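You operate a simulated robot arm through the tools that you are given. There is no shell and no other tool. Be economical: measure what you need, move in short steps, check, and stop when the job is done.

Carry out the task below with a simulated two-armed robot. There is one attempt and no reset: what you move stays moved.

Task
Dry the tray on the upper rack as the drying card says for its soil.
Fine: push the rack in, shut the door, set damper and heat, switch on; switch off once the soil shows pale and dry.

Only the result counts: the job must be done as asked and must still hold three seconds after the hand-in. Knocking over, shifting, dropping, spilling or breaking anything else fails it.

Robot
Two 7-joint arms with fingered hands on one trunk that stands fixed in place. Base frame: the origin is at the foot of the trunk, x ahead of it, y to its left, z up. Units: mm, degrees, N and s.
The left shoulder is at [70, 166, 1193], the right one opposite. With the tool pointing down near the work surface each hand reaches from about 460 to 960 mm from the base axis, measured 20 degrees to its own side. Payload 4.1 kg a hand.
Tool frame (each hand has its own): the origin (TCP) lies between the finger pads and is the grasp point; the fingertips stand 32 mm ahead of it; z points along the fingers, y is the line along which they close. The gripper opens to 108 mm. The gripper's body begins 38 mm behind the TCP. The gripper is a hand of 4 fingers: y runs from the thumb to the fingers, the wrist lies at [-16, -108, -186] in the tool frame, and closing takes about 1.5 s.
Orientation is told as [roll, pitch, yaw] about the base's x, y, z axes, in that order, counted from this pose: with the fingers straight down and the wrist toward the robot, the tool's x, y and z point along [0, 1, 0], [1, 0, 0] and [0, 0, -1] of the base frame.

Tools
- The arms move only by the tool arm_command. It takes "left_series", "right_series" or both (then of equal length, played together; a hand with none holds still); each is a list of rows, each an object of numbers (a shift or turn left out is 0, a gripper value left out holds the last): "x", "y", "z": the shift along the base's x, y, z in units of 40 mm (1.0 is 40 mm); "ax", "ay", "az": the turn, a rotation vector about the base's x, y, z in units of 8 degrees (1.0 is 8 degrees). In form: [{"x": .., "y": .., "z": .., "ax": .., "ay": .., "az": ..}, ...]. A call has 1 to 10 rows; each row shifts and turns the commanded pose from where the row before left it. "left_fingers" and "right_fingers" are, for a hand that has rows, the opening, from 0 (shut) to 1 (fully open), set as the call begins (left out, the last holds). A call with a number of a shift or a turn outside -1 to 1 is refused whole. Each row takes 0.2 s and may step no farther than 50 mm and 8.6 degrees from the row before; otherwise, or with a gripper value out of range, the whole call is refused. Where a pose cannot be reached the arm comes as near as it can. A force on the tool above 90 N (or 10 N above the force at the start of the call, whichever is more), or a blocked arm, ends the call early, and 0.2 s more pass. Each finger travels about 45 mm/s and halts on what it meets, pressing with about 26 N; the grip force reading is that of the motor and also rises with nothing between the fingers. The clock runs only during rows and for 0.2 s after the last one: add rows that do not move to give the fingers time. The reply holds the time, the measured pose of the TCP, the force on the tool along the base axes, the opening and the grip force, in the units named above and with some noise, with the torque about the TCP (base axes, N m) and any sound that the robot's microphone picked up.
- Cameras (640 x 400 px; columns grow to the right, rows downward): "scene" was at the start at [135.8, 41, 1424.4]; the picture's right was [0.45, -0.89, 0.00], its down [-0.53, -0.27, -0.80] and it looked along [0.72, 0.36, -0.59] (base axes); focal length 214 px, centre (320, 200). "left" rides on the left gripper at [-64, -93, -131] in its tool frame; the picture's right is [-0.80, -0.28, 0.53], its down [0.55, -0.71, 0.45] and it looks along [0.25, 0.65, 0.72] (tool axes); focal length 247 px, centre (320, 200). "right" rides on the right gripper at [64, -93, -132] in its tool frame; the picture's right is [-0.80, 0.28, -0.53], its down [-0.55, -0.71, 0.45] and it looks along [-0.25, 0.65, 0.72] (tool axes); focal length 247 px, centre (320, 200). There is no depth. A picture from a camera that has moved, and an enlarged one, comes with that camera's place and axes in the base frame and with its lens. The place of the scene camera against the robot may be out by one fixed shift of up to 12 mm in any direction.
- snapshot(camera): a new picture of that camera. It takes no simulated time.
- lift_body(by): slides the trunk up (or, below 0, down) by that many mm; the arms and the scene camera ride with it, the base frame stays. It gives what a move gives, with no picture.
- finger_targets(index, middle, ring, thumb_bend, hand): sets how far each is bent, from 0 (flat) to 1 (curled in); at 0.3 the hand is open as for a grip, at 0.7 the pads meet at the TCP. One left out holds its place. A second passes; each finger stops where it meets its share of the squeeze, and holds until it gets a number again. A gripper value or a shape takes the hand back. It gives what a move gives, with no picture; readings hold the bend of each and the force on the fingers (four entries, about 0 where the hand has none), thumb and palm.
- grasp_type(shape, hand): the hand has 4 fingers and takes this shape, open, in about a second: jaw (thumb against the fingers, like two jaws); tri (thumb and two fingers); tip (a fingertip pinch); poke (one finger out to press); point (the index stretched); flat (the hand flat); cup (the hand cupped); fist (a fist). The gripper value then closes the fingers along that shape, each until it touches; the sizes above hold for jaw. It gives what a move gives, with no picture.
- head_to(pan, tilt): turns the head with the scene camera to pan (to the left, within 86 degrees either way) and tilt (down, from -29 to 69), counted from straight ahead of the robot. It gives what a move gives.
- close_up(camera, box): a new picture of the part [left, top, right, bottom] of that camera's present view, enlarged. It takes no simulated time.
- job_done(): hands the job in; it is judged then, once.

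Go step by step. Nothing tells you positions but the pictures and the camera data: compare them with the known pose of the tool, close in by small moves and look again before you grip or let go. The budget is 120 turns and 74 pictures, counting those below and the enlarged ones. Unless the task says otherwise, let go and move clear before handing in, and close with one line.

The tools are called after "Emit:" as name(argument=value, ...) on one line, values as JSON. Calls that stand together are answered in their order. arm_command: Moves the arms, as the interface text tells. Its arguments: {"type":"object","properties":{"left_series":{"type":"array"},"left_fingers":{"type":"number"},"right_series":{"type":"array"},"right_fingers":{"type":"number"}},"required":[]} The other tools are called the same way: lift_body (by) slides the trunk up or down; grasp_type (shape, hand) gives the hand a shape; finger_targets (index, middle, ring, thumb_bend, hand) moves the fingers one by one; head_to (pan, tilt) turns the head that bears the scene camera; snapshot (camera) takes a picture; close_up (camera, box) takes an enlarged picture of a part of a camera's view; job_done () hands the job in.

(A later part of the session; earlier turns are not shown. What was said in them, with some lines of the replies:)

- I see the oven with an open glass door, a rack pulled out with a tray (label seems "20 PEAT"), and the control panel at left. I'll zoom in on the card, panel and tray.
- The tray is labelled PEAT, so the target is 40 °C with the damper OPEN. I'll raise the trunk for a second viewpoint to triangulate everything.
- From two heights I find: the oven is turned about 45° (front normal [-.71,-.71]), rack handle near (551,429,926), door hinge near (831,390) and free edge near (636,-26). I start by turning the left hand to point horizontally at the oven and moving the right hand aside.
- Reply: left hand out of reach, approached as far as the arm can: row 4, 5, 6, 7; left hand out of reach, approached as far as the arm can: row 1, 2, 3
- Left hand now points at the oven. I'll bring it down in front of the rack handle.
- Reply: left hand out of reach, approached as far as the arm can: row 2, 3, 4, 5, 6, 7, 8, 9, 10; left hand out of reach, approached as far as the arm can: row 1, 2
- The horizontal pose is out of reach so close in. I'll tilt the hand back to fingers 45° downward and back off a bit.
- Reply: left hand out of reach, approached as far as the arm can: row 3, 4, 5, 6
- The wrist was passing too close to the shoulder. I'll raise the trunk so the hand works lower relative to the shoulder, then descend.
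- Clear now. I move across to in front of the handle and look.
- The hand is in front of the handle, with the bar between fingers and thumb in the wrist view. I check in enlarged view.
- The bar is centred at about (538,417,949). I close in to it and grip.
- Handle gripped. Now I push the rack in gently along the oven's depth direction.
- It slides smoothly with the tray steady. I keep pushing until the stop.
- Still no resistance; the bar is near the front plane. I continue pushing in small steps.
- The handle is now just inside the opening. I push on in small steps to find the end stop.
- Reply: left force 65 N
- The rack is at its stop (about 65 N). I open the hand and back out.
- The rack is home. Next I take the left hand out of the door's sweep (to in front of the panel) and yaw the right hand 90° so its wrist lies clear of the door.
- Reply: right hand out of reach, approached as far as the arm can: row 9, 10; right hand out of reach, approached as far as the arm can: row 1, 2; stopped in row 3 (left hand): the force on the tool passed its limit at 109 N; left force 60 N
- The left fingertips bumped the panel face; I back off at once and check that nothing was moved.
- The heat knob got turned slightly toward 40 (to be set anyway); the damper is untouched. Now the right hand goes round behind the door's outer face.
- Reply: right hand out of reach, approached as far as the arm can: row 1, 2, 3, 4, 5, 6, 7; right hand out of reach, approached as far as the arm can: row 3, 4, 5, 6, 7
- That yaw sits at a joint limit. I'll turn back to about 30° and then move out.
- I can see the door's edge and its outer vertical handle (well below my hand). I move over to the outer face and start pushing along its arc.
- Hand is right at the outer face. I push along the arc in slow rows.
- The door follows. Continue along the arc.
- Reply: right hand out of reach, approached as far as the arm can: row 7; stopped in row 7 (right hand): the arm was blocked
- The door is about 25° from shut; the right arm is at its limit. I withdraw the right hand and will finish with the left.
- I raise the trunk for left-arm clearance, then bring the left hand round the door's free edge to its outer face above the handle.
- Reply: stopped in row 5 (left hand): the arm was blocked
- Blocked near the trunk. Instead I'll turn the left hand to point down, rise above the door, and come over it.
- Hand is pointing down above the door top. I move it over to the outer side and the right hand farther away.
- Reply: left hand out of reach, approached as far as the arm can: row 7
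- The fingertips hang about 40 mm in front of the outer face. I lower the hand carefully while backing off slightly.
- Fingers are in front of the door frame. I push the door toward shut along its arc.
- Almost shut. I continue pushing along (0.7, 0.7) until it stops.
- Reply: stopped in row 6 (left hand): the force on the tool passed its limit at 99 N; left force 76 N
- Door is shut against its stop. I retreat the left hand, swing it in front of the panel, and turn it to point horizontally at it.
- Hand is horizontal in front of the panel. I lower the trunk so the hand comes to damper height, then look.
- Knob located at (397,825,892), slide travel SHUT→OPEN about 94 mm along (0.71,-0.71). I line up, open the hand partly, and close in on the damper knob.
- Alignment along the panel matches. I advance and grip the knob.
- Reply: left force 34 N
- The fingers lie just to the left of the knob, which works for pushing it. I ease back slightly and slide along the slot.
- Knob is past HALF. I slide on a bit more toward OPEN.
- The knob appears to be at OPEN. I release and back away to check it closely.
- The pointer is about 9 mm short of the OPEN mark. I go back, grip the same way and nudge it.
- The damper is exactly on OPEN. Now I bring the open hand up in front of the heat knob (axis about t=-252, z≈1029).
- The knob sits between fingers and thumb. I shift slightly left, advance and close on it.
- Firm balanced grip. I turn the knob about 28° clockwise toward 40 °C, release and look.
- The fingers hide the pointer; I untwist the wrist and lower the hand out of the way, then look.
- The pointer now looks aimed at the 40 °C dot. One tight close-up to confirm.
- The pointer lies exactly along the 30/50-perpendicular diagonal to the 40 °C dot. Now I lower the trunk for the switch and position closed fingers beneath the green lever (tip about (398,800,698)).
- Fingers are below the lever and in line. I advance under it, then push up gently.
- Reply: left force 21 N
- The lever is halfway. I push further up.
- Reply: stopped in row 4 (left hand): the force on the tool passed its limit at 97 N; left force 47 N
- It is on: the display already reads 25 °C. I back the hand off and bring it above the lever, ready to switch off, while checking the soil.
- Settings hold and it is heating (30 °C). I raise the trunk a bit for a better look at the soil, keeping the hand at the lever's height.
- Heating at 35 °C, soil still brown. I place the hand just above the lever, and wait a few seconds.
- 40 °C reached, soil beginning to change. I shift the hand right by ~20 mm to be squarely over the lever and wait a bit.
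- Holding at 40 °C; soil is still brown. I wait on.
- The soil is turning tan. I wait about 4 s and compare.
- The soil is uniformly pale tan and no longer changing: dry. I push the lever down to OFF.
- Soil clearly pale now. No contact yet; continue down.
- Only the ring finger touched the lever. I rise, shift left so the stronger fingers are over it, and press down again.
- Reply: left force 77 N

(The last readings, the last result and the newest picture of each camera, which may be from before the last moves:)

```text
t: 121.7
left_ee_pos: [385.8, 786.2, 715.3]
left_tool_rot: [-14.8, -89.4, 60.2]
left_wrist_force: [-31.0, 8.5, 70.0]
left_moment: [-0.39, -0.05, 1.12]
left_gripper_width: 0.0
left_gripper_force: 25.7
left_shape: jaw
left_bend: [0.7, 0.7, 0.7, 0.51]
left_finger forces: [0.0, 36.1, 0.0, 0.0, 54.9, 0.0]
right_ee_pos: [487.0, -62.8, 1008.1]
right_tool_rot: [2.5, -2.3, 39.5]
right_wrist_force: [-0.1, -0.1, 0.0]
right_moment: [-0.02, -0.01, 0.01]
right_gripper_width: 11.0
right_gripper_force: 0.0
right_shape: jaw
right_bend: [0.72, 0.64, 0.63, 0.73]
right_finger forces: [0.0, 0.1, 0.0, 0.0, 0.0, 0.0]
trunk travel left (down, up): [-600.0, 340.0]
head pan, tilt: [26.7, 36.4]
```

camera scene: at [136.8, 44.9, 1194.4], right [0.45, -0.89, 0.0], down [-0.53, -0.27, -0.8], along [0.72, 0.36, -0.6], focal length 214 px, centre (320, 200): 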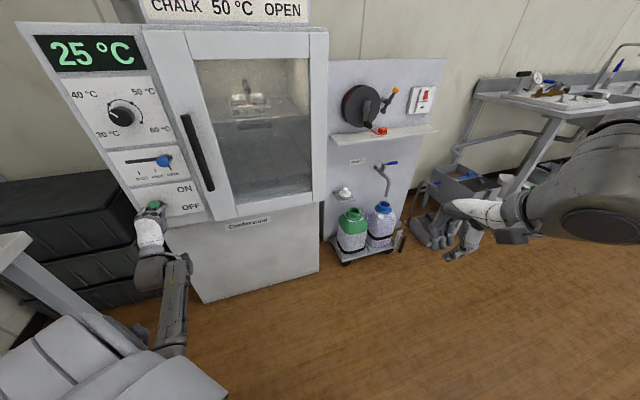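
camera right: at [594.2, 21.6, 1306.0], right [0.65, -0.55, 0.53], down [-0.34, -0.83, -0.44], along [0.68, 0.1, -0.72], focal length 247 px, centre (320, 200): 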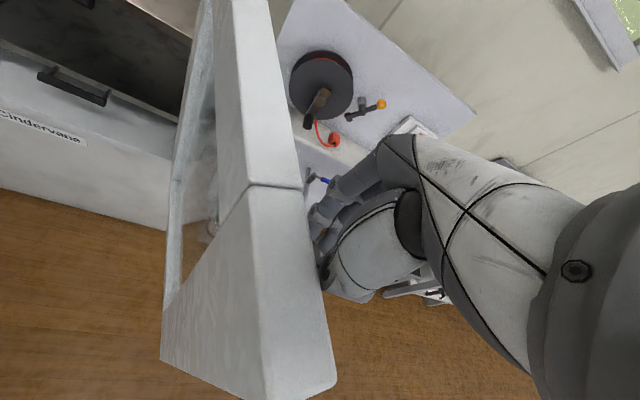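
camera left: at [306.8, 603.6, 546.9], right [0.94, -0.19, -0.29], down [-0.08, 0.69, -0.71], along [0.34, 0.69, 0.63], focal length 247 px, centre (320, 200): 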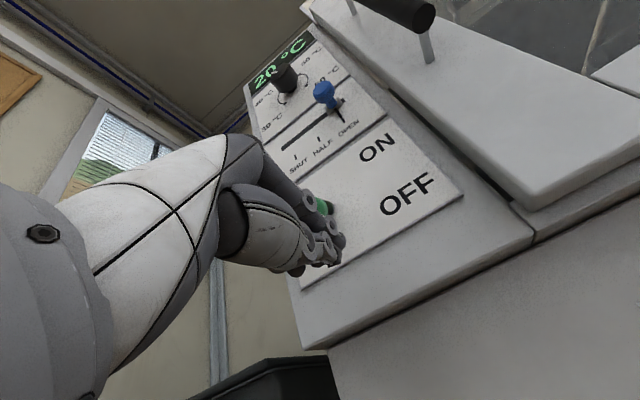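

Strong downward resistance (70 N): likely at the OFF stop. I back off and look.

Emit:
arm_command(left_series=[{"z": 0.3}, {"z": 0.2}, {"x": -0.6, "y": -0.6}, {"x": -0.8, "y": -0.8}, {"x": -0.8, "y": -0.6, "z": -0.5}, {"z": -0.8}])

Emit:
close_up(camera="scene", box=[60, 80, 340, 280])

```text
t: 123.1
left_ee_pos: [302.6, 706.3, 663.8]
left_tool_rot: [-5.4, -87.2, 50.6]
left_wrist_force: [-0.3, 0.6, -0.2]
left_moment: [-0.01, -0.02, 0.04]
left_gripper_width: 0.1
left_gripper_force: 26.7
left_shape: jaw
left_bend: [0.7, 0.7, 0.7, 0.52]
left_finger forces: [0.0, 0.0, 0.0, 0.1, 0.1, 0.0]
right_ee_pos: [494.1, -52.7, 1003.4]
right_tool_rot: [2.4, -1.5, 39.5]
right_wrist_force: [0.4, 0.1, -1.3]
right_moment: [-0.02, -0.03, 0.01]
right_gripper_width: 11.2
right_gripper_force: 0.1
right_shape: jaw
right_bend: [0.72, 0.64, 0.63, 0.73]
right_finger forces: [0.0, 0.0, 0.1, 0.0, 0.0, 0.0]
trunk travel left (down, up): [-600.0, 340.0]
head pan, tilt: [26.7, 36.4]
```

```text
2.00 times, centred on (200, 180) of scene
camera zoom: at [136.6, 41.3, 1324.3], right [0.45, -0.89, 0.0], down [-0.53, -0.27, -0.8], along [0.72, 0.36, -0.59], focal length 429 px, centre (560, 240)
```

zoom: 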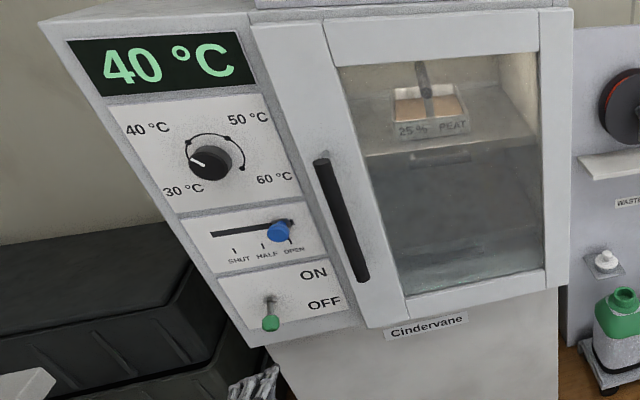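

The lever hangs at OFF as at the start, the door is shut and the soil pale. I wait briefly and confirm the temperature falls.

Emit:
arm_command(left_series=[{"x": -0.5, "y": -0.3}, {}, {}, {}, {}, {}, {}, {}, {}, {}])

Emit:
close_up(camera="scene", box=[60, 80, 340, 280])

```text
t: 125.3
left_ee_pos: [282.2, 694.0, 663.6]
left_tool_rot: [-6.0, -87.4, 51.3]
left_wrist_force: [0.1, 0.4, 0.6]
left_moment: [-0.01, 0.01, -0.01]
left_gripper_width: 0.0
left_gripper_force: 25.9
left_shape: jaw
left_bend: [0.7, 0.7, 0.7, 0.52]
left_finger forces: [0.0, 0.1, 0.0, 0.1, 0.0, 0.0]
right_ee_pos: [493.0, -53.4, 1005.1]
right_tool_rot: [2.5, -1.6, 39.6]
right_wrist_force: [-0.9, -0.4, 0.2]
right_moment: [0.0, 0.01, -0.03]
right_gripper_width: 10.6
right_gripper_force: 0.1
right_shape: jaw
right_bend: [0.72, 0.64, 0.63, 0.73]
right_finger forces: [0.0, 0.0, 0.1, 0.1, 0.0, 0.0]
trunk travel left (down, up): [-600.0, 340.0]
head pan, tilt: [26.7, 36.4]
```

```text
2.00 times, centred on (200, 180) of scene
camera zoom: at [135.7, 40.8, 1324.4], right [0.45, -0.89, 0.0], down [-0.53, -0.27, -0.8], along [0.72, 0.36, -0.59], focal length 429 px, centre (560, 240)
```

zoom: 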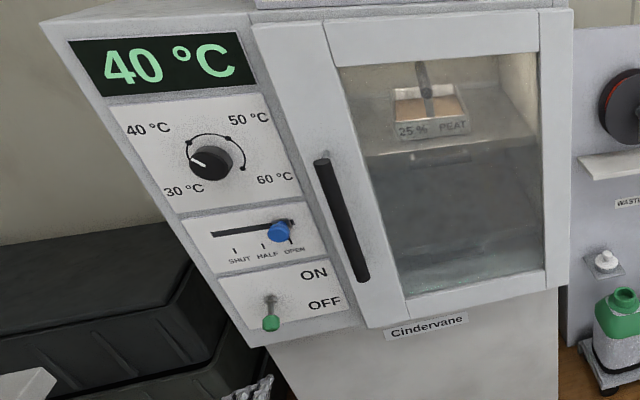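

The lever matches its original OFF position. I wait a bit longer for the display to confirm.

Emit:
arm_command(left_series=[{}, {}, {}, {}, {}, {}, {}, {}, {}, {}])

Emit:
arm_command(left_series=[{}, {}, {}, {}, {}, {}, {}, {}, {}, {}])

Emit:
arm_command(left_series=[{}, {}, {}, {}, {}, {}, {}, {}, {}, {}])

Emit:
close_up(camera="scene", box=[60, 80, 340, 280])

```text
t: 127.5
left_ee_pos: [283.0, 696.0, 664.1]
left_tool_rot: [-6.1, -87.5, 51.3]
left_wrist_force: [0.2, -0.4, 1.0]
left_moment: [0.01, -0.01, 0.02]
left_gripper_width: 0.2
left_gripper_force: 26.0
left_shape: jaw
left_bend: [0.7, 0.7, 0.7, 0.52]
left_finger forces: [0.1, 0.0, 0.0, 0.0, 0.1, 0.0]
right_ee_pos: [493.3, -53.6, 1004.3]
right_tool_rot: [2.4, -1.7, 39.5]
right_wrist_force: [-0.3, -0.4, -0.5]
right_moment: [0.02, 0.0, 0.01]
right_gripper_width: 10.7
right_gripper_force: 0.1
right_shape: jaw
right_bend: [0.72, 0.64, 0.63, 0.73]
right_finger forces: [0.0, 0.0, 0.0, 0.1, 0.0, 0.1]
trunk travel left (down, up): [-600.0, 340.0]
head pan, tilt: [26.7, 36.4]
```

```text
t: 129.7
left_ee_pos: [281.9, 695.7, 664.2]
left_tool_rot: [-6.1, -87.4, 51.3]
left_wrist_force: [0.7, -1.1, -1.1]
left_moment: [0.0, 0.02, 0.0]
left_gripper_width: 0.0
left_gripper_force: 26.0
left_shape: jaw
left_bend: [0.7, 0.7, 0.7, 0.52]
left_finger forces: [0.0, 0.0, 0.1, 0.1, 0.0, 0.1]
right_ee_pos: [493.9, -53.9, 1004.6]
right_tool_rot: [2.4, -1.8, 39.6]
right_wrist_force: [0.2, -0.2, 0.3]
right_moment: [-0.02, 0.0, -0.02]
right_gripper_width: 10.7
right_gripper_force: 0.0
right_shape: jaw
right_bend: [0.72, 0.64, 0.63, 0.73]
right_finger forces: [0.1, 0.1, 0.0, 0.0, 0.0, 0.1]
trunk travel left (down, up): [-600.0, 340.0]
head pan, tilt: [26.7, 36.4]
```

```text
t: 131.9
left_ee_pos: [282.6, 695.3, 664.8]
left_tool_rot: [-6.1, -87.3, 51.5]
left_wrist_force: [0.5, 0.5, 0.3]
left_moment: [0.02, -0.03, 0.01]
left_gripper_width: 0.0
left_gripper_force: 25.9
left_shape: jaw
left_bend: [0.7, 0.7, 0.7, 0.52]
left_finger forces: [0.1, 0.1, 0.0, 0.0, 0.0, 0.0]
right_ee_pos: [493.5, -54.1, 1004.6]
right_tool_rot: [2.4, -1.7, 39.4]
right_wrist_force: [-0.3, 0.7, 0.2]
right_moment: [0.02, -0.03, 0.0]
right_gripper_width: 11.1
right_gripper_force: 0.1
right_shape: jaw
right_bend: [0.72, 0.64, 0.63, 0.73]
right_finger forces: [0.1, 0.0, 0.1, 0.1, 0.1, 0.0]
trunk travel left (down, up): [-600.0, 340.0]
head pan, tilt: [26.7, 36.4]
```

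```text
2.00 times, centred on (200, 180) of scene
camera zoom: at [135.7, 40.8, 1324.4], right [0.45, -0.89, 0.0], down [-0.53, -0.27, -0.8], along [0.72, 0.36, -0.59], focal length 429 px, centre (560, 240)
```

zoom: 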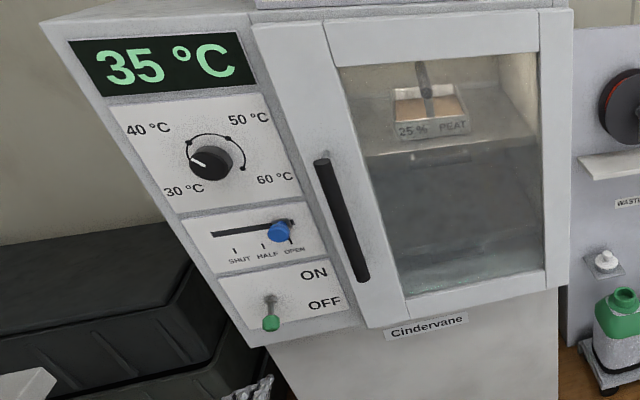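

The display has fallen to 35 °C, so the dryer is off. The soil is pale, the door is shut and both hands are clear, so I'm handing in.

Emit:
job_done()

```text
The job is handed in.
```

The peat tray was dried at 40 °C with the damper open, as the card says, and the dryer was switched off once the soil showed pale; while clearing the door's path, the left hand bumped the panel and turned the heat knob a little, before I set it to 40 °C.
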